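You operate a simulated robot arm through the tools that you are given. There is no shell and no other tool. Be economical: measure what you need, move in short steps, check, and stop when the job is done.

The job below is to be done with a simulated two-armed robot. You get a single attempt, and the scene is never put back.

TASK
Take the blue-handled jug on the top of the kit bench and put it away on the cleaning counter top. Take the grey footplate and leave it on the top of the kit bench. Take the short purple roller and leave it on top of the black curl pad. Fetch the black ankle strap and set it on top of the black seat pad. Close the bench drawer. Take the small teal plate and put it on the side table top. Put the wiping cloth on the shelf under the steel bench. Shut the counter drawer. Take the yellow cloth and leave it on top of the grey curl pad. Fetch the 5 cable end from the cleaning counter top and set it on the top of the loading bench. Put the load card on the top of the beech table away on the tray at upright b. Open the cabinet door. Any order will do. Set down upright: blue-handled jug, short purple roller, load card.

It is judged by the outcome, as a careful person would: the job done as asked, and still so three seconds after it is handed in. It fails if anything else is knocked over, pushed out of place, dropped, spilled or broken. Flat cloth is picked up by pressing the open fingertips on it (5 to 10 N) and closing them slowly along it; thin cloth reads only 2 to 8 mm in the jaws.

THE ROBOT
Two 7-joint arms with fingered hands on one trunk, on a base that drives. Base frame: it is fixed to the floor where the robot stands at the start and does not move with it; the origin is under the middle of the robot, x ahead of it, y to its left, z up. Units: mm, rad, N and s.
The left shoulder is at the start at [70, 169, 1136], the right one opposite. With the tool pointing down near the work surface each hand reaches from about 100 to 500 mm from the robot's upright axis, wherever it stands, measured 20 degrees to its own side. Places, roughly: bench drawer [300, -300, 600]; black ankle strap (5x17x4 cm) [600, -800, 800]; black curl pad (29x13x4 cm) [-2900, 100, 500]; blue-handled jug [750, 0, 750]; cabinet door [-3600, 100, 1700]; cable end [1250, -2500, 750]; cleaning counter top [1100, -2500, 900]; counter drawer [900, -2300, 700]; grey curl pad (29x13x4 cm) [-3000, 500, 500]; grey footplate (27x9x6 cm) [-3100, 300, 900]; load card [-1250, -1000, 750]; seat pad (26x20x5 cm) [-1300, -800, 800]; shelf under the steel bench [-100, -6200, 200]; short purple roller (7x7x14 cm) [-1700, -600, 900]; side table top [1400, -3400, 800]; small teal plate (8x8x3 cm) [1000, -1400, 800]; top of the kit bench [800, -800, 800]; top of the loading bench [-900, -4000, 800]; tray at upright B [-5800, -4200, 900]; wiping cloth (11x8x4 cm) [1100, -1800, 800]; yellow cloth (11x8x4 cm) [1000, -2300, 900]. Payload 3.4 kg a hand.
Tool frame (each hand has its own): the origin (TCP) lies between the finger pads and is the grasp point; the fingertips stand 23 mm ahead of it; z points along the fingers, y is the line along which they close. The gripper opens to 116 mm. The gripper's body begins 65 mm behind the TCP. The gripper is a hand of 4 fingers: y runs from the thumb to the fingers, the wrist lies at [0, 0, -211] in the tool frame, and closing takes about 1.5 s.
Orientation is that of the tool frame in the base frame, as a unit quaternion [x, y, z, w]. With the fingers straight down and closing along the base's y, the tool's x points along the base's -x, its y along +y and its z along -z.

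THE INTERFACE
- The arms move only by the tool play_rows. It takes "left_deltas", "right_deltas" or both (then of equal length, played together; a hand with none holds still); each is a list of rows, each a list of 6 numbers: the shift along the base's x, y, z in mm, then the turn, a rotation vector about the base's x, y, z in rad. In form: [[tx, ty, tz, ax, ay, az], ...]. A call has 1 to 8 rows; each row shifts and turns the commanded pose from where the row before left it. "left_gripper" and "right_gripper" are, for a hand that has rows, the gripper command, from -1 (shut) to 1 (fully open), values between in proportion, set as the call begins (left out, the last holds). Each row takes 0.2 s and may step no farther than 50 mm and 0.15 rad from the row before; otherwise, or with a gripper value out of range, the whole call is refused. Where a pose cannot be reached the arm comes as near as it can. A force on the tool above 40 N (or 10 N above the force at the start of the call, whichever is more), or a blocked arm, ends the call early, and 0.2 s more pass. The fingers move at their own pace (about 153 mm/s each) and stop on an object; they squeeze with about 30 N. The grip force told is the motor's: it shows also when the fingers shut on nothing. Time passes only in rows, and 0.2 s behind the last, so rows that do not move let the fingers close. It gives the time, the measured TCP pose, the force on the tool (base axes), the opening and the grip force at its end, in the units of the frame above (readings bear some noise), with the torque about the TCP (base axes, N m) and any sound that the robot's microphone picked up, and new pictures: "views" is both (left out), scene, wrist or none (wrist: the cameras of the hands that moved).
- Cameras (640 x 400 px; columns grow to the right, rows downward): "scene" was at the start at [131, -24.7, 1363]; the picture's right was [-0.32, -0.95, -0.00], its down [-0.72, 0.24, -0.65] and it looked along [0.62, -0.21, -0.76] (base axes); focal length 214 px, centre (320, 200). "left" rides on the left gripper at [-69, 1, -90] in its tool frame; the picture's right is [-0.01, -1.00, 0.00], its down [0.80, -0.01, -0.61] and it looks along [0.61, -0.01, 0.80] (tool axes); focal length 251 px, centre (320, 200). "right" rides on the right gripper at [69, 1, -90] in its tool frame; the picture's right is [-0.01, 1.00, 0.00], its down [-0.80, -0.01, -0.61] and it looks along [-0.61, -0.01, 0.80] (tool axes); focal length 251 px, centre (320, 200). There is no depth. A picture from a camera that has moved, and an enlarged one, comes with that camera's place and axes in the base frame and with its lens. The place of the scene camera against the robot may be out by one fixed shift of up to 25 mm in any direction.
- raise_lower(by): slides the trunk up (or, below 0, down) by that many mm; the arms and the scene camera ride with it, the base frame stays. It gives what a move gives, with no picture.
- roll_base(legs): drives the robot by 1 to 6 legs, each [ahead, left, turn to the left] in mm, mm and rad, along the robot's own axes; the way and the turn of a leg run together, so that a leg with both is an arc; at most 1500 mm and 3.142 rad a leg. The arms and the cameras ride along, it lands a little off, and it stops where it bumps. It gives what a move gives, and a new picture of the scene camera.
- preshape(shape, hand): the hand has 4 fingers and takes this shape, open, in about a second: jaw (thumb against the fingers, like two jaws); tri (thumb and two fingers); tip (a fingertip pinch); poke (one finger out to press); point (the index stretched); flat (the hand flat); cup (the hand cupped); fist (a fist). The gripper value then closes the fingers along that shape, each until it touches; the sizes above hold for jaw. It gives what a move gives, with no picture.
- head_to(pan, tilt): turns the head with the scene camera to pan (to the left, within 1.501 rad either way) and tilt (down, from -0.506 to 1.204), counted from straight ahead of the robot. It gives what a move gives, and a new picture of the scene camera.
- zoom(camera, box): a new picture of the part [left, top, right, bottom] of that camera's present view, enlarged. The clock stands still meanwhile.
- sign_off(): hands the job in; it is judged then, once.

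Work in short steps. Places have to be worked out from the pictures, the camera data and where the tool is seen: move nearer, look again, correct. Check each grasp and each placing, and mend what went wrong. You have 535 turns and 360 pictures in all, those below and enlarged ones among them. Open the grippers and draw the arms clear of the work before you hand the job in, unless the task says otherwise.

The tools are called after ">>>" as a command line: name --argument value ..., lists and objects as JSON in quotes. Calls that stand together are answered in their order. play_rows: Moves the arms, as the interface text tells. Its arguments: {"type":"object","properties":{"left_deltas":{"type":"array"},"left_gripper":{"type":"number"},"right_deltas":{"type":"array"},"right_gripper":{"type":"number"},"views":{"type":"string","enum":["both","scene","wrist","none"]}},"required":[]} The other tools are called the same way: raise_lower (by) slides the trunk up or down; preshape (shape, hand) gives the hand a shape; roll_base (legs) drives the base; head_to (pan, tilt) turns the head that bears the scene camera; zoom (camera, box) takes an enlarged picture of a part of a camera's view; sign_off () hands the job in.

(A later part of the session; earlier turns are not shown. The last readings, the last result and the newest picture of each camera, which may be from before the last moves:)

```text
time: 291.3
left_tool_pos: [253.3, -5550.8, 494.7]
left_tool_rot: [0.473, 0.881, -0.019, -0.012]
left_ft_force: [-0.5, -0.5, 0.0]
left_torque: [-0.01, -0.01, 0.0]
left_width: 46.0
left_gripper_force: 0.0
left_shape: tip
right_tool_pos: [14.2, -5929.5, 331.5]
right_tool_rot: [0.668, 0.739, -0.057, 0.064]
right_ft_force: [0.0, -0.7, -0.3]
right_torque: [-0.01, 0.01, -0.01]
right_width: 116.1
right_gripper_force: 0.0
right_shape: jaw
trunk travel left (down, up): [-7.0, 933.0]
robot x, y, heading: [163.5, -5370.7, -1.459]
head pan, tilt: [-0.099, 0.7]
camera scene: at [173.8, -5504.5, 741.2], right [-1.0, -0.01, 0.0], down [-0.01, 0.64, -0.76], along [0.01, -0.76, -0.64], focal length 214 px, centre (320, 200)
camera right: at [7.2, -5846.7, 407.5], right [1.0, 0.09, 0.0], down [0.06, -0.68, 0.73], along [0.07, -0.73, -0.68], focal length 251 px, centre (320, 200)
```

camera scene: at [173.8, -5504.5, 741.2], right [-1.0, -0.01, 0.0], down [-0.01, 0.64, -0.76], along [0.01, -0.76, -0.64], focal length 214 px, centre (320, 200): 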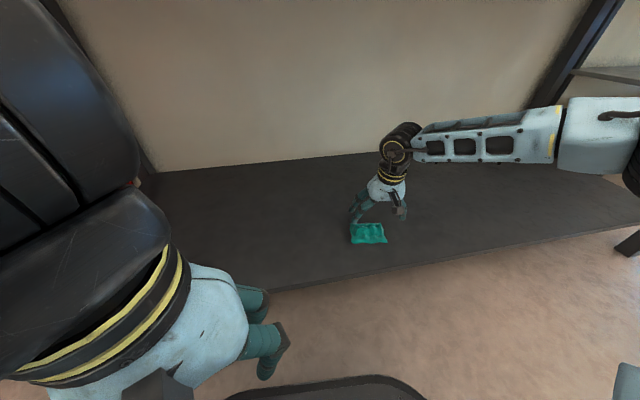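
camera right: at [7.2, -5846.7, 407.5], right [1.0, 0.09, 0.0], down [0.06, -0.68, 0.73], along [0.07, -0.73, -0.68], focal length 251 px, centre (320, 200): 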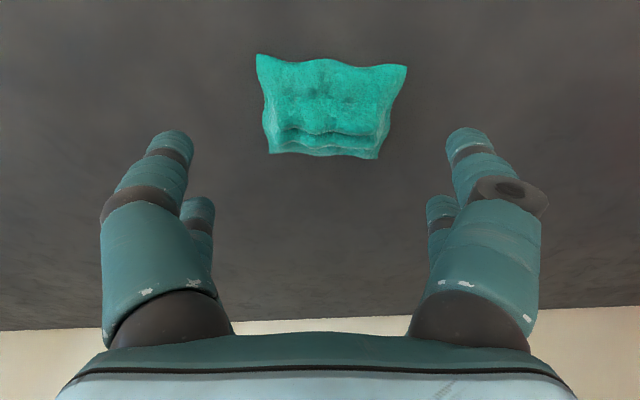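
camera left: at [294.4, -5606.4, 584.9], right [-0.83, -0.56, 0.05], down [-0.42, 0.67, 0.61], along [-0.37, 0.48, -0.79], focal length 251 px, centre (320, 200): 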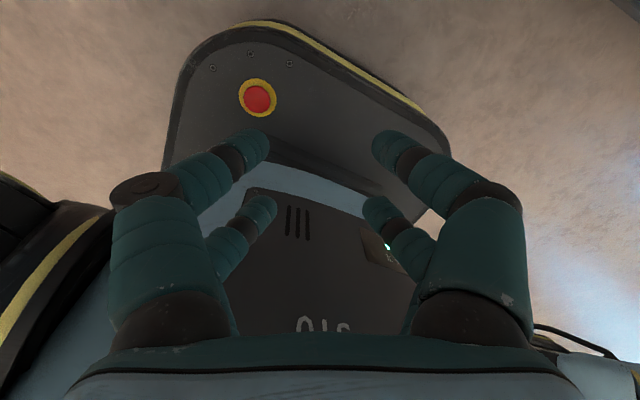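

The wiping cloth lies on the shelf. I withdraw, back out, raise the trunk and return towards the counter for the yellow cloth.

>>> play_rows --right_deltas '[[-5, 48, 0, 0, 0, 0], [-5, 48, 0, 0, 0, 0], [-5, 48, 0, 0, 0, 0]]' --views "none"

>>> roll_base --legs '[[-500, 0, 0]]'

>>> raise_lower --by 400

>>> roll_base --legs '[[-1100, 0, 0], [-900, 0, 0], [0, 0, 1.655]]'

>>> head_to --pan 0.0 --tilt 0.5

```text
time: 292.1
left_tool_pos: [252.9, -5552.6, 494.1]
left_tool_rot: [0.472, 0.881, -0.018, -0.012]
left_ft_force: [0.4, 0.0, 0.1]
left_torque: [0.05, 0.01, 0.03]
left_width: 46.2
left_gripper_force: 0.0
left_shape: tip
right_tool_pos: [-2.0, -5784.7, 331.4]
right_tool_rot: [0.668, 0.739, -0.057, 0.065]
right_ft_force: [-0.5, 0.5, -0.6]
right_torque: [-0.02, -0.05, -0.01]
right_width: 116.0
right_gripper_force: 0.0
right_shape: jaw
trunk travel left (down, up): [-7.0, 933.0]
robot x, y, heading: [161.7, -5365.3, -1.46]
head pan, tilt: [-0.099, 0.7]
```

```text
time: 295.0
left_tool_pos: [199.3, -5056.3, 494.6]
left_tool_rot: [0.474, 0.88, -0.019, -0.012]
left_ft_force: [-0.3, -0.1, 0.0]
left_torque: [-0.02, 0.02, 0.0]
left_width: 46.2
left_gripper_force: 0.1
left_shape: tip
right_tool_pos: [-54.0, -5289.4, 330.7]
right_tool_rot: [0.669, 0.738, -0.057, 0.064]
right_ft_force: [0.2, -0.8, -0.1]
right_torque: [-0.02, 0.01, 0.0]
right_width: 115.7
right_gripper_force: 0.2
right_shape: jaw
trunk travel left (down, up): [-7.0, 933.0]
robot x, y, heading: [107.9, -4872.1, -1.468]
head pan, tilt: [-0.099, 0.7]
camera scene: at [120.8, -5009.4, 741.3], right [-1.0, 0.0, 0.0], down [0.0, 0.64, -0.76], along [0.0, -0.76, -0.64], focal length 214 px, centre (320, 200)
```

scene: 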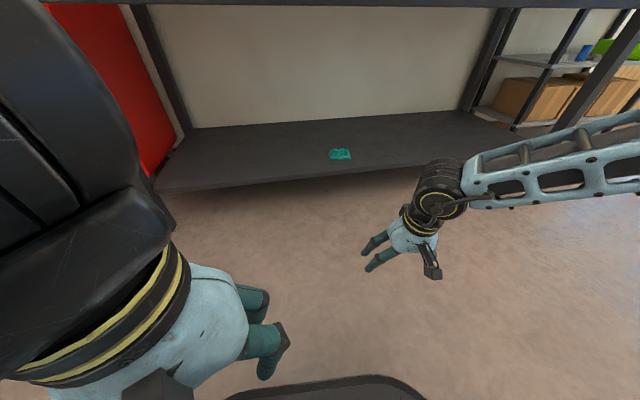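

```text
time: 298.9
left_tool_pos: [200.6, -5057.6, 895.3]
left_tool_rot: [0.474, 0.88, -0.019, -0.013]
left_ft_force: [1.2, 0.7, -0.6]
left_torque: [-0.02, 0.0, 0.0]
left_width: 46.2
left_gripper_force: 0.0
left_shape: tip
right_tool_pos: [-54.4, -5288.5, 730.6]
right_tool_rot: [0.669, 0.738, -0.057, 0.064]
right_ft_force: [0.4, -0.7, -0.2]
right_torque: [-0.04, -0.01, -0.02]
right_width: 115.9
right_gripper_force: 0.1
right_shape: jaw
trunk travel left (down, up): [-407.0, 533.0]
robot x, y, heading: [109.6, -4875.9, -1.468]
head pan, tilt: [-0.099, 0.7]
```

```text
time: 312.9
left_tool_pos: [84.9, -2778.7, 895.5]
left_tool_rot: [-0.331, 0.943, -0.023, 0.006]
left_ft_force: [-1.3, -0.3, -0.3]
left_torque: [0.02, -0.01, -0.02]
left_width: 46.1
left_gripper_force: 0.0
left_shape: tip
right_tool_pos: [338.8, -3012.4, 731.1]
right_tool_rot: [-0.095, 0.992, 0.009, 0.086]
right_ft_force: [-0.2, 0.0, 0.3]
right_torque: [-0.01, -0.01, -0.01]
right_width: 115.7
right_gripper_force: 0.0
right_shape: jaw
trunk travel left (down, up): [-407.0, 533.0]
robot x, y, heading: [-90.3, -2883.7, 0.198]
head pan, tilt: [-0.099, 0.7]
camera scene: at [52.0, -2870.0, 1141.3], right [0.09, -1.0, 0.0], down [-0.64, -0.06, -0.76], along [0.76, 0.07, -0.64], focal length 214 px, centre (320, 200)
```

scene: 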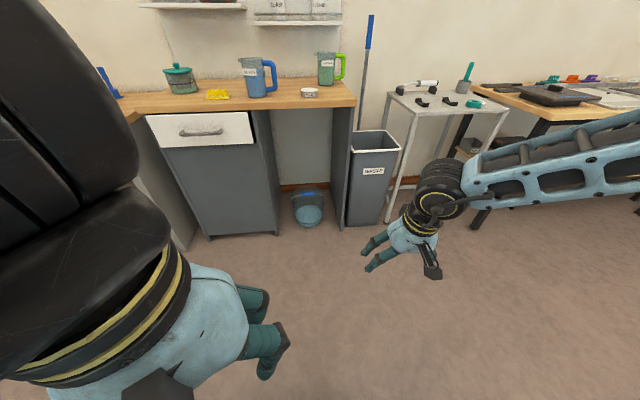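

```text
time: 313.6
left_tool_pos: [83.7, -2779.5, 895.0]
left_tool_rot: [-0.331, 0.943, -0.022, 0.006]
left_ft_force: [-0.1, 0.2, 0.1]
left_torque: [0.06, 0.0, 0.02]
left_width: 46.2
left_gripper_force: 0.1
left_shape: tip
right_tool_pos: [337.3, -3011.8, 731.1]
right_tool_rot: [-0.094, 0.992, 0.009, 0.086]
right_ft_force: [0.0, 0.5, 0.0]
right_torque: [-0.01, 0.01, 0.02]
right_width: 115.8
right_gripper_force: 0.2
right_shape: jaw
trunk travel left (down, up): [-407.0, 533.0]
robot x, y, heading: [-87.7, -2889.4, 0.196]
head pan, tilt: [0.0, 0.499]
camera scene: at [56.7, -2860.6, 1158.9], right [0.19, -0.98, 0.0], down [-0.47, -0.09, -0.88], along [0.86, 0.17, -0.48], focal length 214 px, centre (320, 200)
```

scene: 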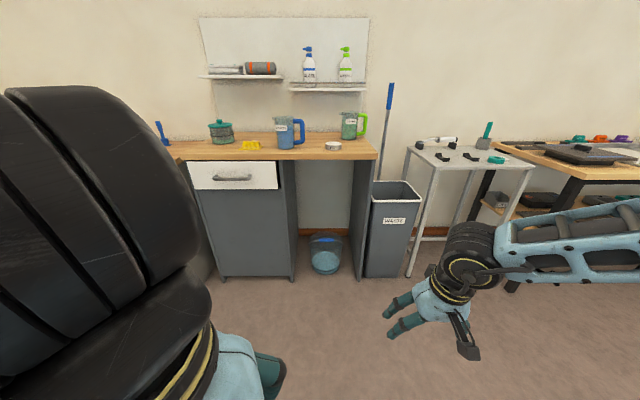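

Drawer shut, jug upright, plate in place. I drive in to take the yellow cloth with the left hand, raising the trunk and turning that hand to close front-to-back.

>>> raise_lower --by 235

>>> preshape --hand "left" --shape "jaw"

>>> play_rows --left_deltas '[[20, 5, 0, 0, 0, 0.137], [20, 5, 0, 0, 0, 0.137], [20, 5, 0, 0, 0, 0.137], [0, 0, 0, 0, 0, 0.137], [0, 0, 0, 0, 0, 0.137], [0, 0, 0, 0, 0, 0.137], [0, 0, 0, 0, 0, 0.137], [0, 0, 0, 0, 0, 0.137]]' --right_deltas '[[0, 0, 30, 0, 0, 0], [0, 0, 30, 0, 0, 0], [0, 0, 30, 0, 0, 0], [0, 0, 30, 0, 0, 0], [-20, 0, 30, 0, 0, 0], [-20, 0, 0, 0, 0, 0], [-20, 0, 0, 0, 0, 0], [-20, 0, 0, 0, 0, 0]]' --left_gripper 1 --views "none"

>>> roll_base --legs '[[0, 155, 0], [700, 0, 0]]'

```text
time: 316.1
left_tool_pos: [83.4, -2779.6, 1129.8]
left_tool_rot: [-0.33, 0.944, -0.022, 0.006]
left_ft_force: [0.2, 0.3, -0.5]
left_torque: [0.03, -0.03, 0.0]
left_width: 45.7
left_gripper_force: 0.0
left_shape: tip
right_tool_pos: [339.1, -3011.4, 966.0]
right_tool_rot: [-0.094, 0.992, 0.009, 0.086]
right_ft_force: [0.8, -0.5, 0.4]
right_torque: [0.0, 0.04, -0.02]
right_width: 116.1
right_gripper_force: 0.1
right_shape: jaw
trunk travel left (down, up): [-642.0, 298.0]
robot x, y, heading: [-89.8, -2889.0, 0.195]
head pan, tilt: [0.0, 0.499]
```

```text
time: 316.9
left_tool_pos: [83.2, -2780.5, 1130.4]
left_tool_rot: [-0.331, 0.943, -0.022, 0.006]
left_ft_force: [0.0, 0.6, -0.8]
left_torque: [0.03, -0.02, -0.01]
left_width: 116.1
left_gripper_force: 0.1
left_shape: jaw
right_tool_pos: [338.6, -3013.1, 964.8]
right_tool_rot: [-0.094, 0.992, 0.009, 0.086]
right_ft_force: [0.2, 0.3, 0.4]
right_torque: [-0.04, -0.01, 0.04]
right_width: 116.0
right_gripper_force: 0.0
right_shape: jaw
trunk travel left (down, up): [-642.0, 298.0]
robot x, y, heading: [-87.7, -2886.6, 0.196]
head pan, tilt: [0.0, 0.499]
```

```text
time: 318.8
left_tool_pos: [142.4, -2765.2, 1130.4]
left_tool_rot: [0.774, -0.632, 0.016, -0.017]
left_ft_force: [0.1, 0.3, -0.3]
left_torque: [0.01, -0.01, 0.0]
left_width: 115.9
left_gripper_force: 0.1
left_shape: jaw
right_tool_pos: [256.1, -3011.9, 1115.2]
right_tool_rot: [-0.095, 0.992, 0.009, 0.086]
right_ft_force: [-0.3, -0.4, -0.1]
right_torque: [-0.04, 0.0, 0.04]
right_width: 115.9
right_gripper_force: 0.0
right_shape: jaw
trunk travel left (down, up): [-642.0, 298.0]
robot x, y, heading: [-89.3, -2891.5, 0.188]
head pan, tilt: [0.0, 0.499]
```

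```text
time: 323.6
left_tool_pos: [803.1, -2475.7, 1129.6]
left_tool_rot: [0.775, -0.632, 0.015, -0.017]
left_ft_force: [-0.2, 0.3, 0.9]
left_torque: [-0.04, 0.01, -0.01]
left_width: 115.9
left_gripper_force: 0.0
left_shape: jaw
right_tool_pos: [918.5, -2722.3, 1115.3]
right_tool_rot: [-0.096, 0.992, 0.009, 0.085]
right_ft_force: [-0.1, -0.8, 0.3]
right_torque: [0.0, 0.0, 0.03]
right_width: 116.0
right_gripper_force: 0.1
right_shape: jaw
trunk travel left (down, up): [-642.0, 298.0]
robot x, y, heading: [570.0, -2598.6, 0.199]
head pan, tilt: [0.0, 0.499]
camera scene: at [716.6, -2571.7, 1394.0], right [0.2, -0.98, 0.0], down [-0.47, -0.09, -0.88], along [0.86, 0.17, -0.48], focal length 214 px, centre (320, 200)
```

scene: 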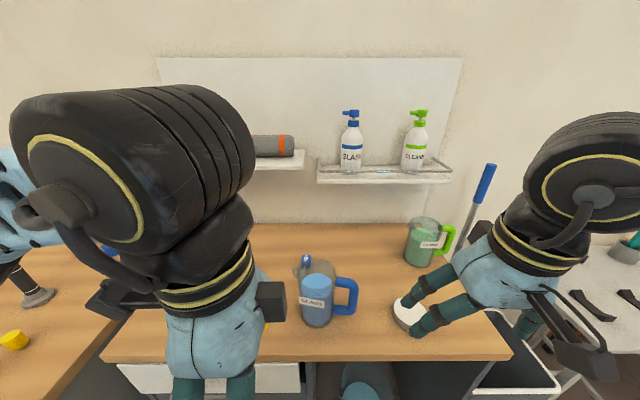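

>>> play_rows --left_deltas '[[36, 30, 0, 0, 0, 0], [36, 30, 0, 0, 0, 0], [36, 25, 0, 0, 0, 0], [36, 25, 0, 0, 0, 0], [36, 15, 0, 0, 0, 0], [30, 0, -20, 0, 0, 0]]' --views "wrist"

```text
time: 325.0
left_tool_pos: [1014.8, -2349.5, 1110.3]
left_tool_rot: [0.775, -0.632, 0.015, -0.017]
left_ft_force: [0.5, 0.1, -0.3]
left_torque: [-0.03, 0.02, 0.0]
left_width: 116.1
left_gripper_force: 0.1
left_shape: jaw
right_tool_pos: [919.7, -2723.7, 1114.7]
right_tool_rot: [-0.095, 0.992, 0.009, 0.086]
right_ft_force: [0.5, -0.3, -0.8]
right_torque: [0.0, -0.01, 0.0]
right_width: 115.9
right_gripper_force: 0.1
right_shape: jaw
trunk travel left (down, up): [-642.0, 298.0]
robot x, y, heading: [570.0, -2596.4, 0.197]
head pan, tilt: [0.0, 0.499]
camera left: at [996.0, -2283.9, 1200.1], right [0.98, 0.21, 0.04], down [0.14, -0.78, 0.61], along [0.16, -0.59, -0.79], focal length 251 px, centre (320, 200)
```

left: 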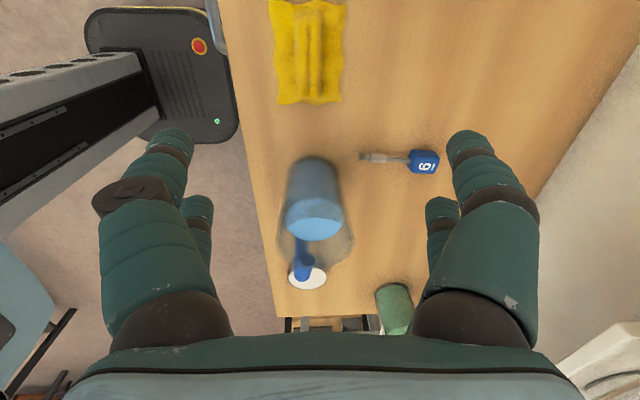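

Cloth centre (1004, -2322), its 80 mm side along the closing line. I descend over it.

>>> play_rows --left_deltas '[[-10, 27, -30, 0, 0, 0], [0, 0, -45, 0, 0, 0], [0, 0, -45, 0, 0, 0], [0, 0, -40, 0, 0, 0]]' --views "wrist"

```text
time: 326.0
left_tool_pos: [1004.2, -2324.2, 950.6]
left_tool_rot: [0.775, -0.632, 0.016, -0.016]
left_ft_force: [0.4, 0.3, -0.6]
left_torque: [0.0, -0.01, 0.0]
left_width: 116.0
left_gripper_force: 0.1
left_shape: jaw
right_tool_pos: [919.5, -2722.9, 1114.9]
right_tool_rot: [-0.096, 0.992, 0.009, 0.086]
right_ft_force: [0.1, 0.4, -0.4]
right_torque: [-0.01, 0.02, -0.02]
right_width: 116.1
right_gripper_force: 0.1
right_shape: jaw
trunk travel left (down, up): [-642.0, 298.0]
robot x, y, heading: [572.8, -2601.8, 0.198]
head pan, tilt: [0.0, 0.499]
camera left: at [985.1, -2256.6, 1039.3], right [0.98, 0.21, 0.05], down [0.14, -0.78, 0.61], along [0.16, -0.59, -0.79], focal length 251 px, centre (320, 200)
```

left: 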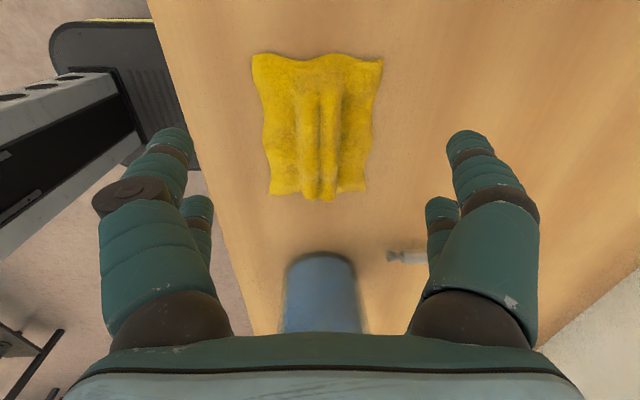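

Ridge centred between the jaws. I lower to the counter and close.

>>> play_rows --left_deltas '[[0, 2, -30, 0, 0, 0], [0, 2, -20, 0, 0, 0], [0, 0, -8, 0, 0, 0], [0, 0, -5, 0, 0, 0], [0, 0, -4, 0, 0, 0]]' --views "none"

>>> play_rows --left_deltas '[[0, 0, 1, 0, 0, 0], [0, 0, 0, 0, 0, 0], [0, 0, 0, 0, 0, 0], [0, 0, 0, 0, 0, 0], [0, 0, 0, 0, 0, 0], [0, 0, 0, 0, 0, 0], [0, 0, 0, 0, 0, 0]]' --left_gripper -1 --views "wrist"

```text
time: 327.2
left_tool_pos: [1004.5, -2319.5, 884.5]
left_tool_rot: [0.774, -0.632, 0.016, -0.017]
left_ft_force: [2.0, 2.1, 9.7]
left_torque: [-0.01, 0.55, -0.14]
left_width: 116.0
left_gripper_force: 0.0
left_shape: jaw
right_tool_pos: [918.5, -2723.8, 1115.8]
right_tool_rot: [-0.095, 0.992, 0.009, 0.087]
right_ft_force: [0.3, -0.4, 0.6]
right_torque: [-0.01, 0.0, -0.01]
right_width: 116.0
right_gripper_force: 0.1
right_shape: jaw
trunk travel left (down, up): [-642.0, 298.0]
robot x, y, heading: [573.2, -2595.5, 0.201]
head pan, tilt: [0.0, 0.499]
```

```text
time: 328.8
left_tool_pos: [1002.1, -2320.1, 884.4]
left_tool_rot: [0.775, -0.632, 0.016, -0.017]
left_ft_force: [-4.9, -0.4, 7.5]
left_torque: [-0.13, 0.59, -0.1]
left_width: 61.4
left_gripper_force: 29.8
left_shape: jaw
right_tool_pos: [916.6, -2724.4, 1115.5]
right_tool_rot: [-0.097, 0.992, 0.01, 0.086]
right_ft_force: [0.2, -0.1, 0.6]
right_torque: [0.02, 0.01, -0.01]
right_width: 115.9
right_gripper_force: 0.2
right_shape: jaw
trunk travel left (down, up): [-642.0, 298.0]
robot x, y, heading: [570.1, -2597.6, 0.196]
head pan, tilt: [0.0, 0.499]
camera left: at [983.4, -2253.8, 974.4], right [0.98, 0.21, 0.05], down [0.14, -0.78, 0.61], along [0.16, -0.59, -0.79], focal length 251 px, centre (320, 200)
```

left: 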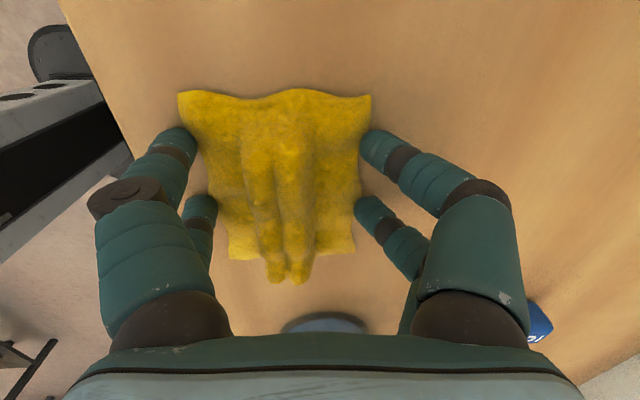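

Jaws hold at 61 mm. I test-lift.

>>> play_rows --left_deltas '[[0, 0, 15, 0, 0, 0], [0, 0, 25, 0, 0, 0], [0, 0, 30, 0, 0, 0]]' --views "wrist"

```text
time: 329.6
left_tool_pos: [1004.1, -2319.8, 953.9]
left_tool_rot: [0.775, -0.631, 0.015, -0.017]
left_ft_force: [0.5, -0.2, 0.0]
left_torque: [0.04, -0.03, -0.02]
left_width: 61.7
left_gripper_force: 30.2
left_shape: jaw
right_tool_pos: [918.9, -2724.6, 1115.1]
right_tool_rot: [-0.095, 0.992, 0.009, 0.086]
right_ft_force: [0.4, 1.3, 0.0]
right_torque: [-0.02, 0.0, 0.0]
right_width: 116.0
right_gripper_force: 0.0
right_shape: jaw
trunk travel left (down, up): [-642.0, 298.0]
robot x, y, heading: [574.6, -2599.0, 0.196]
head pan, tilt: [0.0, 0.499]
camera left: at [985.1, -2253.2, 1043.6], right [0.98, 0.21, 0.05], down [0.14, -0.78, 0.61], along [0.16, -0.59, -0.79], focal length 251 px, centre (320, 200)
```

left: 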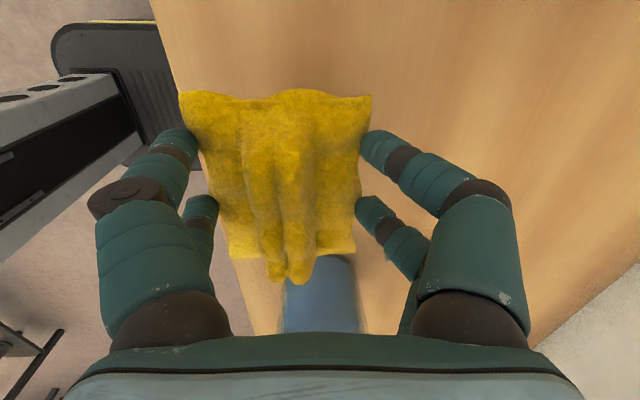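

The yellow cloth is held. I retract, and drive along to the ankle strap on the kit bench.

>>> play_rows --left_deltas '[[0, 0, 45, 0, 0, 0], [-10, 0, 45, 0, 0, 0], [-40, -10, 20, 0, 0, 0], [-40, -10, 0, 0, 0, 0], [-40, -10, 0, 0, 0, 0], [-40, -10, 0, 0, 0, 0], [-40, -10, 0, 0, 0, 0]]' --right_deltas '[[0, 0, 0, 0, 0, -0.14], [0, 0, 0, 0, 0, -0.14], [0, 0, 0, 0, 0, -0.14], [0, 0, 0, 0, 0, -0.14], [0, 0, 0, 0, 0, -0.14], [0, 0, 0, 0, 0, -0.14], [0, 0, 0, 0, 0, -0.14]]' --views "none"

>>> roll_base --legs '[[-450, 0, 0], [0, 1000, 0], [0, 915, 0]]'

>>> play_rows --right_deltas '[[0, 0, 0, 0, 0, -0.14], [0, 0, 0, 0, 0, -0.14], [0, 0, 0, 0, 0, -0.14], [0, 0, 0, 0, 0, -0.14]]' --views "none"

>>> head_to --pan -0.2 --tilt 0.7

```text
time: 331.2
left_tool_pos: [792.0, -2369.8, 1064.3]
left_tool_rot: [0.775, -0.632, 0.016, -0.018]
left_ft_force: [0.3, 0.4, -0.5]
left_torque: [0.0, 0.02, 0.0]
left_width: 61.3
left_gripper_force: 29.9
left_shape: jaw
right_tool_pos: [935.0, -2826.2, 1140.9]
right_tool_rot: [0.379, 0.922, -0.031, 0.077]
right_ft_force: [-0.2, 0.4, -0.4]
right_torque: [-0.01, -0.01, -0.01]
right_width: 116.0
right_gripper_force: 0.0
right_shape: jaw
right hand out of reach, approached as far as the arm can: row 5, 6, 7
trunk travel left (down, up): [-642.0, 298.0]
robot x, y, heading: [573.0, -2600.3, 0.196]
head pan, tilt: [0.0, 0.499]
```

```text
time: 343.1
left_tool_pos: [-18.4, -568.6, 1064.8]
left_tool_rot: [0.773, -0.634, 0.015, -0.016]
left_ft_force: [-0.1, -0.2, -0.9]
left_torque: [0.02, -0.01, 0.01]
left_width: 61.5
left_gripper_force: 30.1
left_shape: jaw
right_tool_pos: [118.5, -1028.3, 1142.3]
right_tool_rot: [0.38, 0.921, -0.03, 0.077]
right_ft_force: [0.0, -1.5, -0.7]
right_torque: [-0.01, 0.01, -0.02]
right_width: 115.9
right_gripper_force: 0.1
right_shape: jaw
trunk travel left (down, up): [-642.0, 298.0]
robot x, y, heading: [-244.0, -796.7, 0.198]
head pan, tilt: [0.0, 0.499]
camera scene: at [-97.3, -771.6, 1394.0], right [0.19, -0.98, 0.0], down [-0.47, -0.09, -0.88], along [0.86, 0.17, -0.48], focal length 214 px, centre (320, 200)
```

scene: 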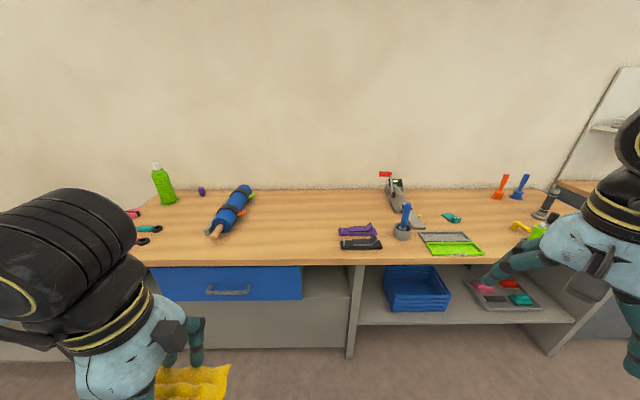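

```text
time: 344.1
left_tool_pos: [-20.2, -571.0, 1064.6]
left_tool_rot: [0.773, -0.634, 0.015, -0.017]
left_ft_force: [-0.9, -0.4, -0.1]
left_torque: [-0.01, -0.01, 0.0]
left_width: 61.7
left_gripper_force: 29.9
left_shape: jaw
right_tool_pos: [152.0, -1201.7, 1177.1]
right_tool_rot: [0.617, 0.783, -0.049, 0.063]
right_ft_force: [-0.1, -0.9, 0.1]
right_torque: [0.04, 0.01, -0.02]
right_width: 115.7
right_gripper_force: 0.0
right_shape: jaw
right hand out of reach, approached as far as the arm can: row 1, 2, 3, 4
trunk travel left (down, up): [-642.0, 298.0]
robot x, y, heading: [-242.1, -800.0, 0.192]
head pan, tilt: [0.0, 0.499]
```

```text
time: 344.9
left_tool_pos: [-20.2, -569.6, 1064.0]
left_tool_rot: [0.773, -0.634, 0.015, -0.017]
left_ft_force: [-0.4, -0.6, 0.0]
left_torque: [-0.02, -0.01, 0.01]
left_width: 61.4
left_gripper_force: 30.1
left_shape: jaw
right_tool_pos: [152.2, -1199.7, 1176.8]
right_tool_rot: [0.616, 0.784, -0.049, 0.064]
right_ft_force: [-0.2, 0.5, -0.1]
right_torque: [-0.02, 0.02, -0.01]
right_width: 115.8
right_gripper_force: 0.1
right_shape: jaw
trunk travel left (down, up): [-642.0, 298.0]
robot x, y, heading: [-245.0, -799.0, 0.19]
head pan, tilt: [-0.201, 0.7]
camera scene: at [-101.8, -789.2, 1376.3], right [-0.01, -1.0, 0.0], down [-0.64, 0.01, -0.77], along [0.77, -0.01, -0.64], focal length 214 px, centre (320, 200)
```

scene: 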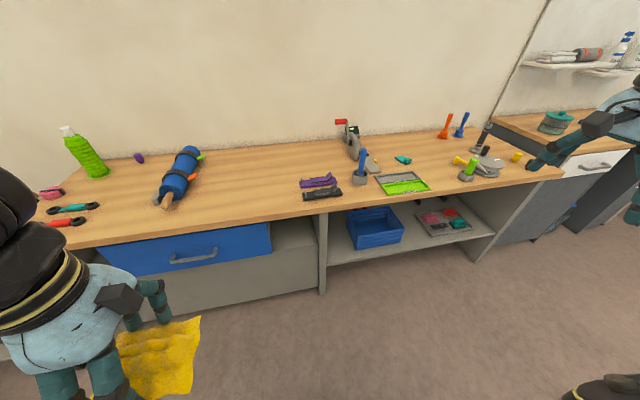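

I drive 385 ahead and move the right hand over the strap at about (572, -823).

>>> roll_base --legs '[[385, 0, 0]]'

>>> play_rows --right_deltas '[[5, 45, -10, 0, 0, 0], [5, 45, -10, 0, 0, 0], [5, 45, -10, 0, 0, 0], [5, 45, -10, 0, 0, 0], [5, 45, -10, 0, 0, 0], [10, 40, -10, 0, 0, 0]]' --views "both"

```text
time: 347.3
left_tool_pos: [355.2, -494.0, 1063.7]
left_tool_rot: [0.774, -0.633, 0.015, -0.017]
left_ft_force: [-0.5, -0.6, -0.3]
left_torque: [0.04, 0.0, -0.01]
left_width: 61.5
left_gripper_force: 30.1
left_shape: jaw
right_tool_pos: [529.7, -1123.2, 1177.9]
right_tool_rot: [0.616, 0.784, -0.048, 0.063]
right_ft_force: [0.2, -0.2, 0.3]
right_torque: [0.04, 0.05, 0.0]
right_width: 115.7
right_gripper_force: 0.1
right_shape: jaw
trunk travel left (down, up): [-642.0, 298.0]
robot x, y, heading: [132.5, -720.9, 0.194]
head pan, tilt: [-0.201, 0.7]
camera scene: at [273.8, -715.4, 1376.3], right [-0.01, -1.0, 0.0], down [-0.64, 0.0, -0.77], along [0.77, 0.0, -0.64], focal length 214 px, centre (320, 200)
```

scene: 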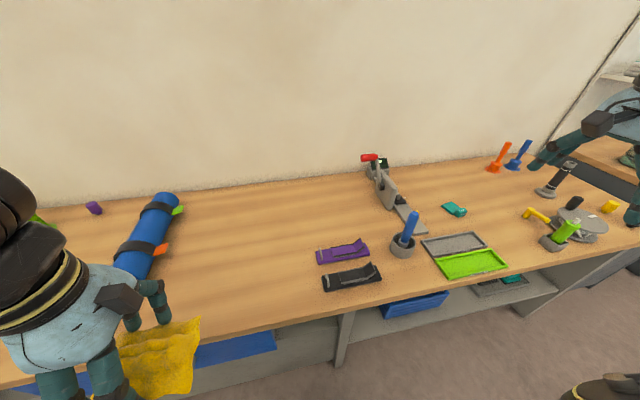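

```text
time: 348.7
left_tool_pos: [357.4, -495.1, 1063.2]
left_tool_rot: [0.774, -0.633, 0.015, -0.016]
left_ft_force: [0.3, -0.2, -1.2]
left_torque: [0.02, 0.0, -0.01]
left_width: 61.9
left_gripper_force: 30.1
left_shape: jaw
right_tool_pos: [586.1, -1108.4, 1171.1]
right_tool_rot: [0.612, 0.787, -0.047, 0.061]
right_ft_force: [0.0, -0.5, -0.3]
right_torque: [0.0, 0.03, 0.02]
right_width: 115.9
right_gripper_force: 0.1
right_shape: jaw
right hand out of reach, approached as far as the arm can: row 1, 2, 3, 4, 5, 6
trunk travel left (down, up): [-642.0, 298.0]
robot x, y, heading: [135.6, -726.8, 0.194]
head pan, tilt: [-0.201, 0.7]
camera scene: at [275.6, -714.9, 1376.1], right [-0.01, -1.0, 0.0], down [-0.65, 0.0, -0.76], along [0.76, 0.0, -0.65], focal length 214 px, centre (320, 200)
camera right: at [567.2, -1029.3, 1250.0], right [0.97, 0.24, 0.0], down [0.16, -0.67, 0.72], along [0.17, -0.7, -0.69], focal length 251 px, centre (320, 200)
```

scene: 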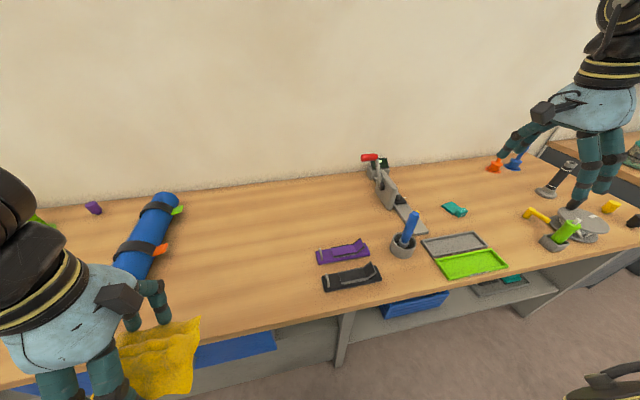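
right: 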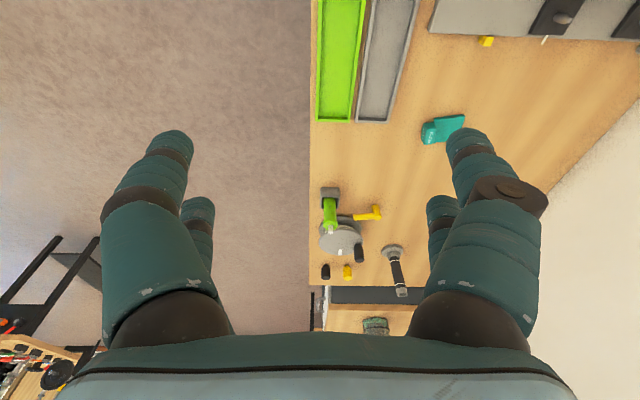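

This turn is against the right wrist's natural range; I turn the hand the other way round (through zero to +90°).

>>> play_rows --right_deltas '[[0, 0, 0, 0, 0, 0.148], [0, 0, 0, 0, 0, 0.148], [0, 0, 0, 0, 0, 0.148], [0, 0, 0, 0, 0, 0.148], [0, 0, 0, 0, 0, 0.148], [0, 0, 0, 0, 0, 0.148], [0, 0, 0, 0, 0, 0.148], [0, 0, 0, 0, 0, 0.148]]' --views "none"

>>> play_rows --right_deltas '[[0, 40, 0, 0, 0, 0.148], [0, 40, 0, 0, 0, 0.148], [0, 40, 0, 0, 0, 0.148], [0, 40, 0, 0, 0, 0.148], [0, 30, 0, 0, 0, 0.148], [0, 30, 0, 0, 0, 0.148], [0, 0, 0, 0, 0, 0.148], [0, 0, 0, 0, 0, 0.148]]' --views "none"

>>> play_rows --right_deltas '[[0, 0, 0, 0, 0, 0.148], [0, 0, 0, 0, 0, 0.148], [0, 0, 0, 0, 0, 0.148], [0, 0, 0, 0, 0, 0.148], [0, 0, 0, 0, 0, 0.148]]' --views "both"

```text
time: 350.5
left_tool_pos: [357.0, -495.5, 1064.3]
left_tool_rot: [0.774, -0.633, 0.015, -0.017]
left_ft_force: [0.2, -0.6, -1.0]
left_torque: [0.03, 0.0, -0.01]
left_width: 61.6
left_gripper_force: 29.9
left_shape: jaw
right_tool_pos: [586.0, -1108.4, 1170.6]
right_tool_rot: [0.072, 0.994, -0.004, 0.079]
right_ft_force: [-1.1, 0.4, -0.5]
right_torque: [0.01, 0.03, -0.01]
right_width: 115.8
right_gripper_force: 0.1
right_shape: jaw
trunk travel left (down, up): [-642.0, 298.0]
robot x, y, heading: [133.3, -726.9, 0.194]
head pan, tilt: [-0.201, 0.7]
```

```text
time: 352.3
left_tool_pos: [355.5, -494.0, 1062.6]
left_tool_rot: [0.774, -0.633, 0.015, -0.017]
left_ft_force: [-0.7, 0.2, -0.3]
left_torque: [-0.03, -0.01, 0.03]
left_width: 61.7
left_gripper_force: 30.3
left_shape: jaw
right_tool_pos: [585.3, -887.2, 1170.9]
right_tool_rot: [-0.494, 0.866, 0.041, 0.069]
right_ft_force: [0.4, 0.0, 0.6]
right_torque: [-0.02, -0.02, -0.01]
right_width: 115.7
right_gripper_force: 0.1
right_shape: jaw
trunk travel left (down, up): [-642.0, 298.0]
robot x, y, heading: [132.9, -727.5, 0.196]
head pan, tilt: [-0.201, 0.7]
```

```text
time: 353.5
left_tool_pos: [356.1, -494.4, 1063.8]
left_tool_rot: [0.773, -0.634, 0.015, -0.017]
left_ft_force: [0.4, -0.4, -1.4]
left_torque: [0.03, 0.0, -0.03]
left_width: 61.5
left_gripper_force: 30.1
left_shape: jaw
right_tool_pos: [585.0, -887.5, 1170.9]
right_tool_rot: [0.774, -0.628, -0.063, -0.05]
right_ft_force: [-0.6, 0.2, 0.3]
right_torque: [0.0, -0.03, -0.01]
right_width: 116.4
right_gripper_force: 0.2
right_shape: jaw
trunk travel left (down, up): [-642.0, 298.0]
robot x, y, heading: [136.4, -725.8, 0.193]
head pan, tilt: [-0.201, 0.7]
camera scene: at [274.6, -715.1, 1376.2], right [-0.01, -1.0, 0.0], down [-0.64, 0.0, -0.76], along [0.76, 0.0, -0.64], focal length 214 px, centre (320, 200)
camera right: at [602.5, -968.2, 1248.8], right [-0.98, -0.2, 0.0], down [-0.13, 0.67, 0.73], along [-0.15, 0.71, -0.69], focal length 251 px, centre (320, 200)
```

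scene: 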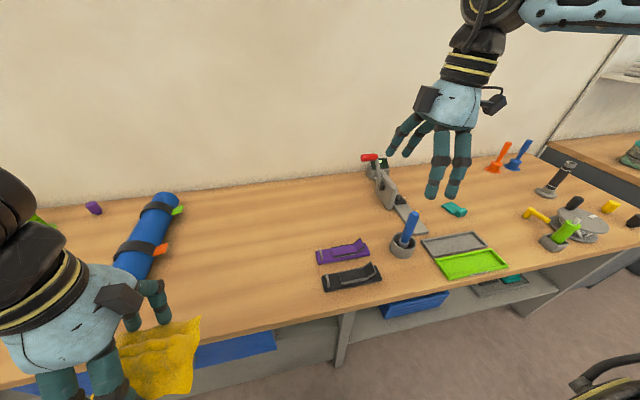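
right: 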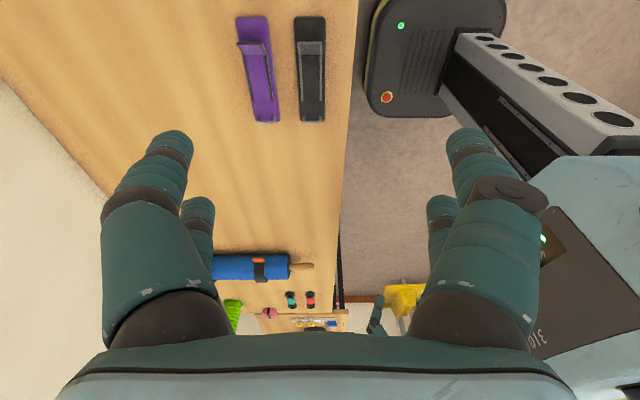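

The strap shows at (583, -820), square to the closing line. I go over it and down.

>>> play_rows --right_deltas '[[0, 33, -40, 0, 0, 0], [0, 33, -35, 0, 0, 0], [0, 0, -45, 0, 0, 0], [0, 0, -45, 0, 0, 0], [0, 0, -45, 0, 0, 0], [0, 0, -30, 0, 0, 0]]' --views "wrist"

```text
refused: row 1 steps farther than a row can; nothing moved
```

>>> play_rows --right_deltas '[[0, 25, -30, 0, 0, 0], [0, 25, -30, 0, 0, 0], [0, 17, -40, 0, 0, 0], [0, 0, -45, 0, 0, 0], [0, 0, -45, 0, 0, 0], [0, 0, -45, 0, 0, 0]]' --views "wrist"

```text
time: 354.9
left_tool_pos: [357.5, -495.1, 1063.1]
left_tool_rot: [0.774, -0.633, 0.014, -0.016]
left_ft_force: [0.0, -0.1, -0.9]
left_torque: [0.03, -0.03, -0.05]
left_width: 61.7
left_gripper_force: 29.8
left_shape: jaw
right_tool_pos: [586.1, -820.0, 933.8]
right_tool_rot: [0.774, -0.628, -0.063, -0.049]
right_ft_force: [0.6, 0.1, 0.0]
right_torque: [-0.01, -0.01, 0.01]
right_width: 115.9
right_gripper_force: 0.0
right_shape: jaw
trunk travel left (down, up): [-642.0, 298.0]
robot x, y, heading: [133.5, -726.4, 0.194]
head pan, tilt: [-0.201, 0.7]
camera right: at [602.8, -901.2, 1012.9], right [-0.98, -0.2, 0.0], down [-0.13, 0.67, 0.73], along [-0.15, 0.71, -0.69], focal length 251 px, centre (320, 200)
```

right: 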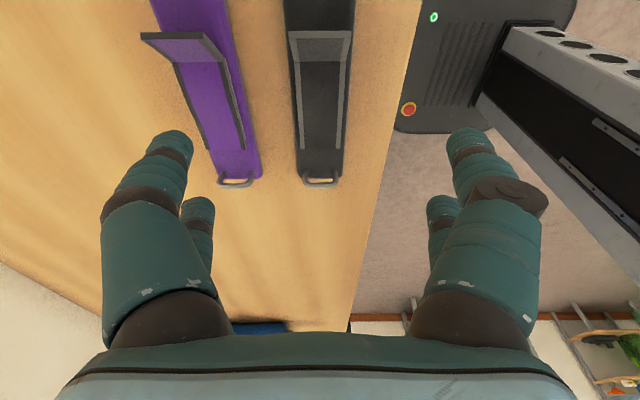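

Purple strap lies close by, so I narrow the jaws to about 70 mm and descend onto the black strap's middle.

>>> play_rows --right_deltas '[[-1, 10, -20, 0, 0, 0], [0, 0, -30, 0, 0, 0], [0, 0, -15, 0, 0, 0]]' --right_gripper 0.22 --views "wrist"

```text
time: 355.7
left_tool_pos: [355.3, -494.6, 1064.3]
left_tool_rot: [0.774, -0.633, 0.015, -0.017]
left_ft_force: [0.2, 0.1, -0.2]
left_torque: [-0.02, 0.01, 0.01]
left_width: 61.5
left_gripper_force: 29.6
left_shape: jaw
right_tool_pos: [583.7, -810.1, 870.3]
right_tool_rot: [0.774, -0.628, -0.062, -0.049]
right_ft_force: [0.8, -0.6, -0.7]
right_torque: [0.0, -0.02, -0.01]
right_width: 71.2
right_gripper_force: 0.0
right_shape: jaw
trunk travel left (down, up): [-642.0, 298.0]
robot x, y, heading: [135.5, -724.4, 0.193]
head pan, tilt: [-0.201, 0.7]
camera right: at [600.9, -891.1, 948.5], right [-0.98, -0.2, 0.0], down [-0.13, 0.67, 0.73], along [-0.14, 0.71, -0.69], focal length 251 px, centre (320, 200)
```

right: 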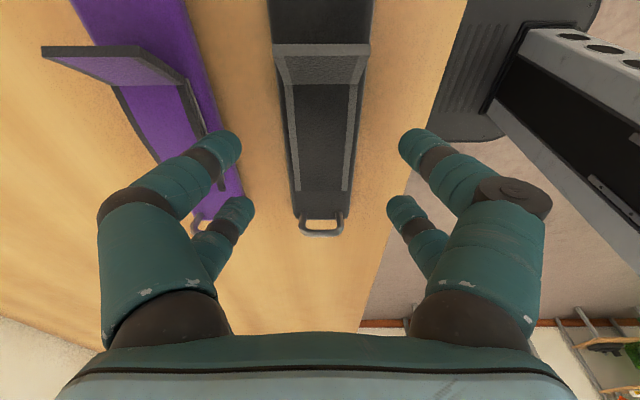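

Projected down, the fingers clear the purple strap. I lower to the bench and close.

>>> play_rows --right_deltas '[[-1, 2, -20, 0, 0, 0], [0, 0, -10, 0, 0, 0], [0, 0, -6, 0, 0, 0], [0, 0, -5, 0, 0, 0]]' --views "none"

>>> play_rows --right_deltas '[[0, 0, 1, 0, 0, 0], [0, 0, 0, 0, 0, 0], [0, 0, 0, 0, 0, 0], [0, 0, 0, 0, 0, 0], [0, 0, 0, 0, 0, 0]]' --right_gripper -1 --views "wrist"

```text
time: 356.7
left_tool_pos: [355.8, -494.9, 1063.9]
left_tool_rot: [0.774, -0.633, 0.016, -0.017]
left_ft_force: [0.6, 0.4, -0.6]
left_torque: [-0.01, 0.02, -0.01]
left_width: 61.7
left_gripper_force: 30.3
left_shape: jaw
right_tool_pos: [583.0, -808.2, 829.8]
right_tool_rot: [0.774, -0.628, -0.063, -0.05]
right_ft_force: [0.5, -1.5, 0.2]
right_torque: [0.0, -0.02, -0.02]
right_width: 71.2
right_gripper_force: 0.0
right_shape: jaw
trunk travel left (down, up): [-642.0, 298.0]
robot x, y, heading: [135.8, -725.0, 0.197]
head pan, tilt: [-0.201, 0.7]
```

```text
time: 357.9
left_tool_pos: [355.4, -494.9, 1063.8]
left_tool_rot: [0.774, -0.633, 0.016, -0.017]
left_ft_force: [0.0, 0.4, -0.2]
left_torque: [-0.01, 0.02, -0.05]
left_width: 61.9
left_gripper_force: 30.8
left_shape: jaw
right_tool_pos: [582.3, -808.2, 830.9]
right_tool_rot: [0.773, -0.629, -0.063, -0.05]
right_ft_force: [2.5, -0.2, 8.8]
right_torque: [0.56, -0.01, -0.18]
right_width: 38.5
right_gripper_force: 30.4
right_shape: jaw
trunk travel left (down, up): [-642.0, 298.0]
robot x, y, heading: [133.3, -722.7, 0.188]
head pan, tilt: [-0.201, 0.7]
camera right: at [599.6, -888.9, 909.2], right [-0.98, -0.2, 0.0], down [-0.13, 0.67, 0.73], along [-0.14, 0.71, -0.69], focal length 251 px, centre (320, 200)
```

right: 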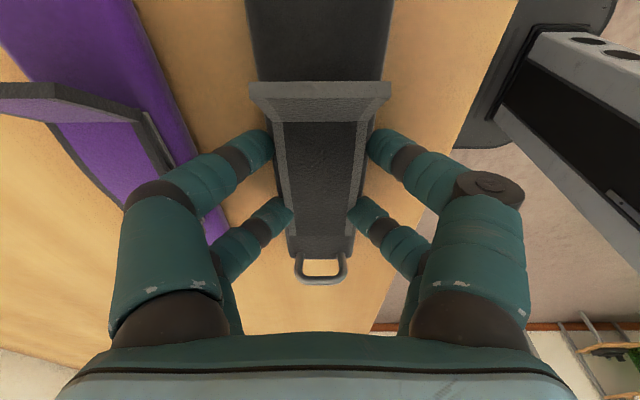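

Good grip. I lift, and check.

>>> play_rows --right_deltas '[[0, 0, 20, 0, 0, 0], [0, 0, 35, 0, 0, 0], [0, 0, 45, 0, 0, 0], [0, 0, 45, 0, 0, 0], [-10, 0, 45, 0, 0, 0], [-40, -10, 20, 0, 0, 0], [-40, -10, 0, 0, 0, 0]]' --views "wrist"

```text
time: 359.5
left_tool_pos: [355.4, -494.9, 1065.5]
left_tool_rot: [0.773, -0.634, 0.016, -0.017]
left_ft_force: [0.3, -0.3, -0.7]
left_torque: [0.0, -0.05, -0.01]
left_width: 61.5
left_gripper_force: 29.9
left_shape: jaw
right_tool_pos: [491.3, -828.3, 1041.7]
right_tool_rot: [0.774, -0.628, -0.062, -0.051]
right_ft_force: [-1.3, 0.1, -2.1]
right_torque: [0.02, -0.04, 0.02]
right_width: 37.7
right_gripper_force: 29.8
right_shape: jaw
trunk travel left (down, up): [-642.0, 298.0]
robot x, y, heading: [130.4, -723.6, 0.195]
head pan, tilt: [-0.201, 0.7]
camera right: at [508.6, -908.6, 1119.4], right [-0.98, -0.2, 0.0], down [-0.13, 0.67, 0.73], along [-0.14, 0.71, -0.69], focal length 251 px, centre (320, 200)
```

right: 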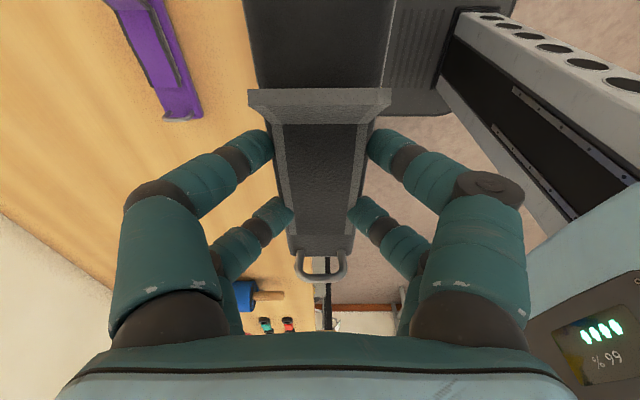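

Strap in hand. I back off and turn round to face the beech table.

>>> roll_base --legs '[[-300, 0, 0], [0, 0, 2.9]]'

>>> head_to --pan 0.0 --tilt 0.5

```text
time: 368.4
left_tool_pos: [-429.3, -955.1, 1064.7]
left_tool_rot: [0.717, 0.697, -0.014, -0.017]
left_ft_force: [0.0, 0.0, -0.3]
left_torque: [-0.03, 0.01, -0.02]
left_width: 61.4
left_gripper_force: 30.6
left_shape: jaw
right_tool_pos: [-487.8, -601.5, 1040.3]
right_tool_rot: [0.712, 0.698, -0.056, 0.056]
right_ft_force: [-0.3, 0.0, -2.1]
right_torque: [-0.01, -0.01, 0.01]
right_width: 37.6
right_gripper_force: 29.7
right_shape: jaw
trunk travel left (down, up): [-642.0, 298.0]
robot x, y, heading: [-159.1, -781.7, 3.106]
head pan, tilt: [-0.201, 0.7]
camera scene: at [-285.9, -761.3, 1376.2], right [0.23, 0.97, 0.0], down [0.63, -0.15, -0.76], along [-0.74, 0.18, -0.64], focal length 214 px, centre (320, 200)
```

scene: 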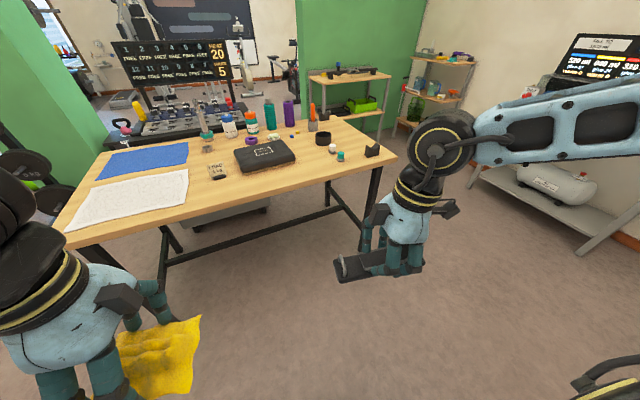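

```text
time: 369.1
left_tool_pos: [-430.1, -956.4, 1063.7]
left_tool_rot: [0.717, 0.697, -0.015, -0.017]
left_ft_force: [0.0, -0.1, -0.3]
left_torque: [-0.04, -0.01, 0.04]
left_width: 61.4
left_gripper_force: 29.7
left_shape: jaw
right_tool_pos: [-488.4, -600.7, 1041.1]
right_tool_rot: [0.712, 0.698, -0.057, 0.057]
right_ft_force: [0.6, -1.0, -0.8]
right_torque: [-0.01, 0.0, 0.01]
right_width: 37.9
right_gripper_force: 30.6
right_shape: jaw
trunk travel left (down, up): [-642.0, 298.0]
robot x, y, heading: [-159.2, -779.9, 3.113]
head pan, tilt: [0.0, 0.499]
camera scene: at [-294.1, -777.9, 1393.9], right [0.03, 1.0, 0.0], down [0.48, -0.02, -0.88], along [-0.88, 0.03, -0.48], focal length 214 px, centre (320, 200)
```

scene: 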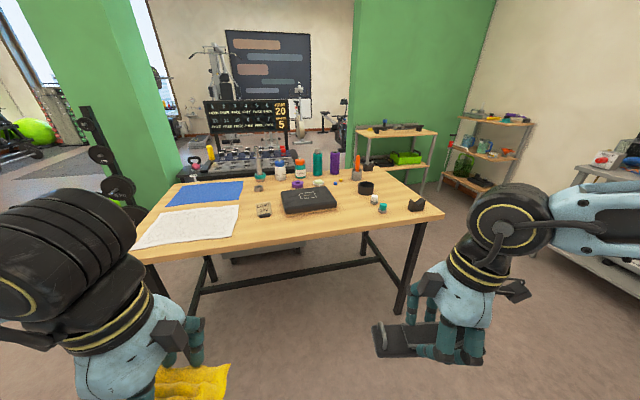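

>>> zoom --camera "scene" --box '[120, 140, 450, 280]'

>>> zoom --camera "scene" --box '[230, 140, 430, 230]'

```text
1.94 times, centred on (285, 210) of scene
camera zoom: at [-294.1, -777.9, 1393.9], right [0.03, 1.0, 0.0], down [0.48, -0.02, -0.88], along [-0.88, 0.03, -0.48], focal length 416 px, centre (388, 181)
```

zoom: 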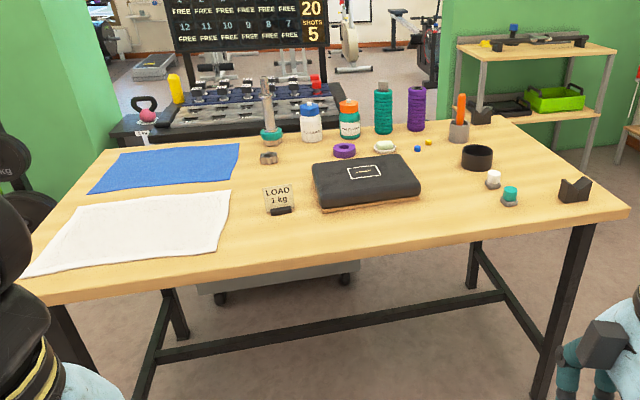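

```text
3.20 times, centred on (330, 185) of scene
camera zoom: at [-294.1, -777.9, 1393.9], right [0.03, 1.0, 0.0], down [0.48, -0.02, -0.88], along [-0.88, 0.03, -0.48], focal length 686 px, centre (288, 248)
```

zoom: 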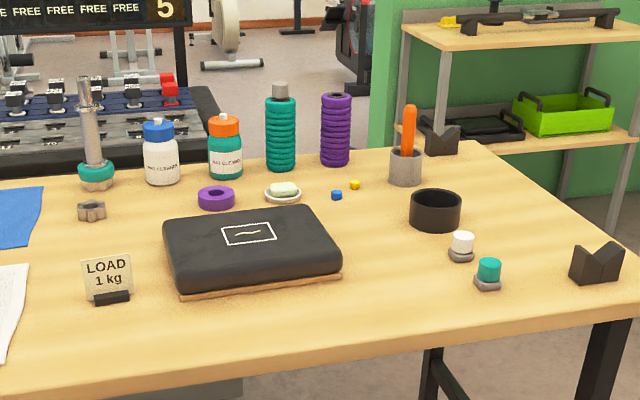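

I see the seat pad with the load card left of it, and the purple roller at the back. The table is turned about 0.36 rad; I square up and drive to the pad.

>>> roll_base --legs '[[0, 0, 0.387], [0, -160, 0], [330, 0, 0]]'

>>> head_to --pan -0.25 --tilt 0.7

```text
time: 373.5
left_tool_pos: [-712.6, -1008.9, 1064.2]
left_tool_rot: [0.571, 0.821, -0.019, -0.013]
left_ft_force: [-0.6, -0.2, -0.3]
left_torque: [-0.02, 0.01, 0.0]
left_width: 61.3
left_gripper_force: 30.2
left_shape: jaw
right_tool_pos: [-901.0, -702.0, 1039.9]
right_tool_rot: [0.565, 0.821, -0.044, 0.066]
right_ft_force: [0.9, 1.2, -1.4]
right_torque: [0.04, 0.0, 0.0]
right_width: 38.1
right_gripper_force: 30.3
right_shape: jaw
trunk travel left (down, up): [-642.0, 298.0]
robot x, y, heading: [-532.8, -748.2, -2.784]
head pan, tilt: [0.0, 0.499]
camera scene: at [-653.5, -795.3, 1394.0], right [-0.34, 0.94, 0.0], down [0.45, 0.17, -0.88], along [-0.82, -0.3, -0.48], focal length 214 px, centre (320, 200)
```

scene: 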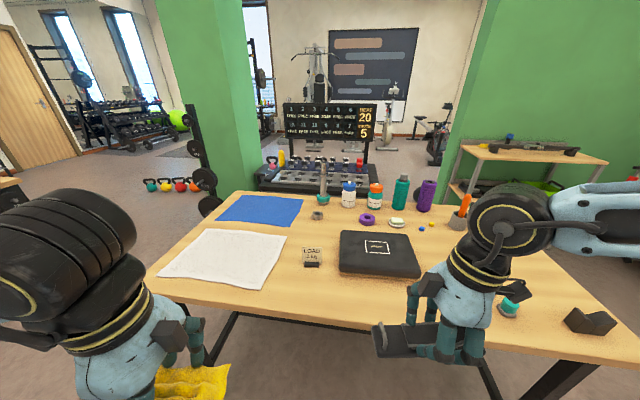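

```text
time: 374.2
left_tool_pos: [-713.7, -1008.7, 1064.2]
left_tool_rot: [0.57, 0.821, -0.018, -0.014]
left_ft_force: [0.4, 0.3, -0.2]
left_torque: [-0.02, 0.01, 0.01]
left_width: 61.4
left_gripper_force: 30.0
left_shape: jaw
right_tool_pos: [-900.5, -702.3, 1039.5]
right_tool_rot: [0.565, 0.821, -0.045, 0.067]
right_ft_force: [0.5, -1.4, -1.0]
right_torque: [-0.02, -0.01, 0.0]
right_width: 37.8
right_gripper_force: 30.0
right_shape: jaw
trunk travel left (down, up): [-642.0, 298.0]
robot x, y, heading: [-529.2, -748.5, -2.79]
head pan, tilt: [-0.25, 0.7]
camera scene: at [-653.2, -773.0, 1376.3], right [-0.1, 0.99, 0.0], down [0.64, 0.07, -0.77], along [-0.76, -0.08, -0.64], focal length 214 px, centre (320, 200)
```

scene: 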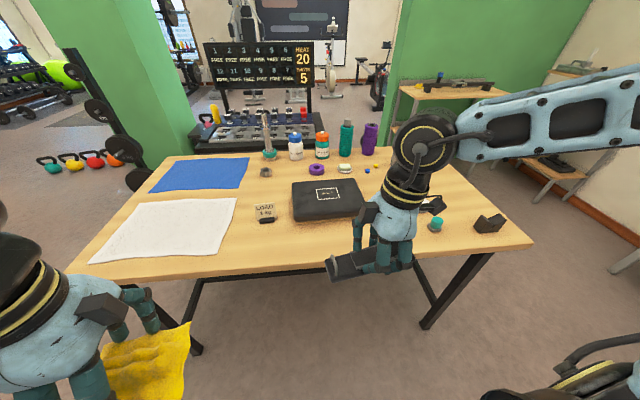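

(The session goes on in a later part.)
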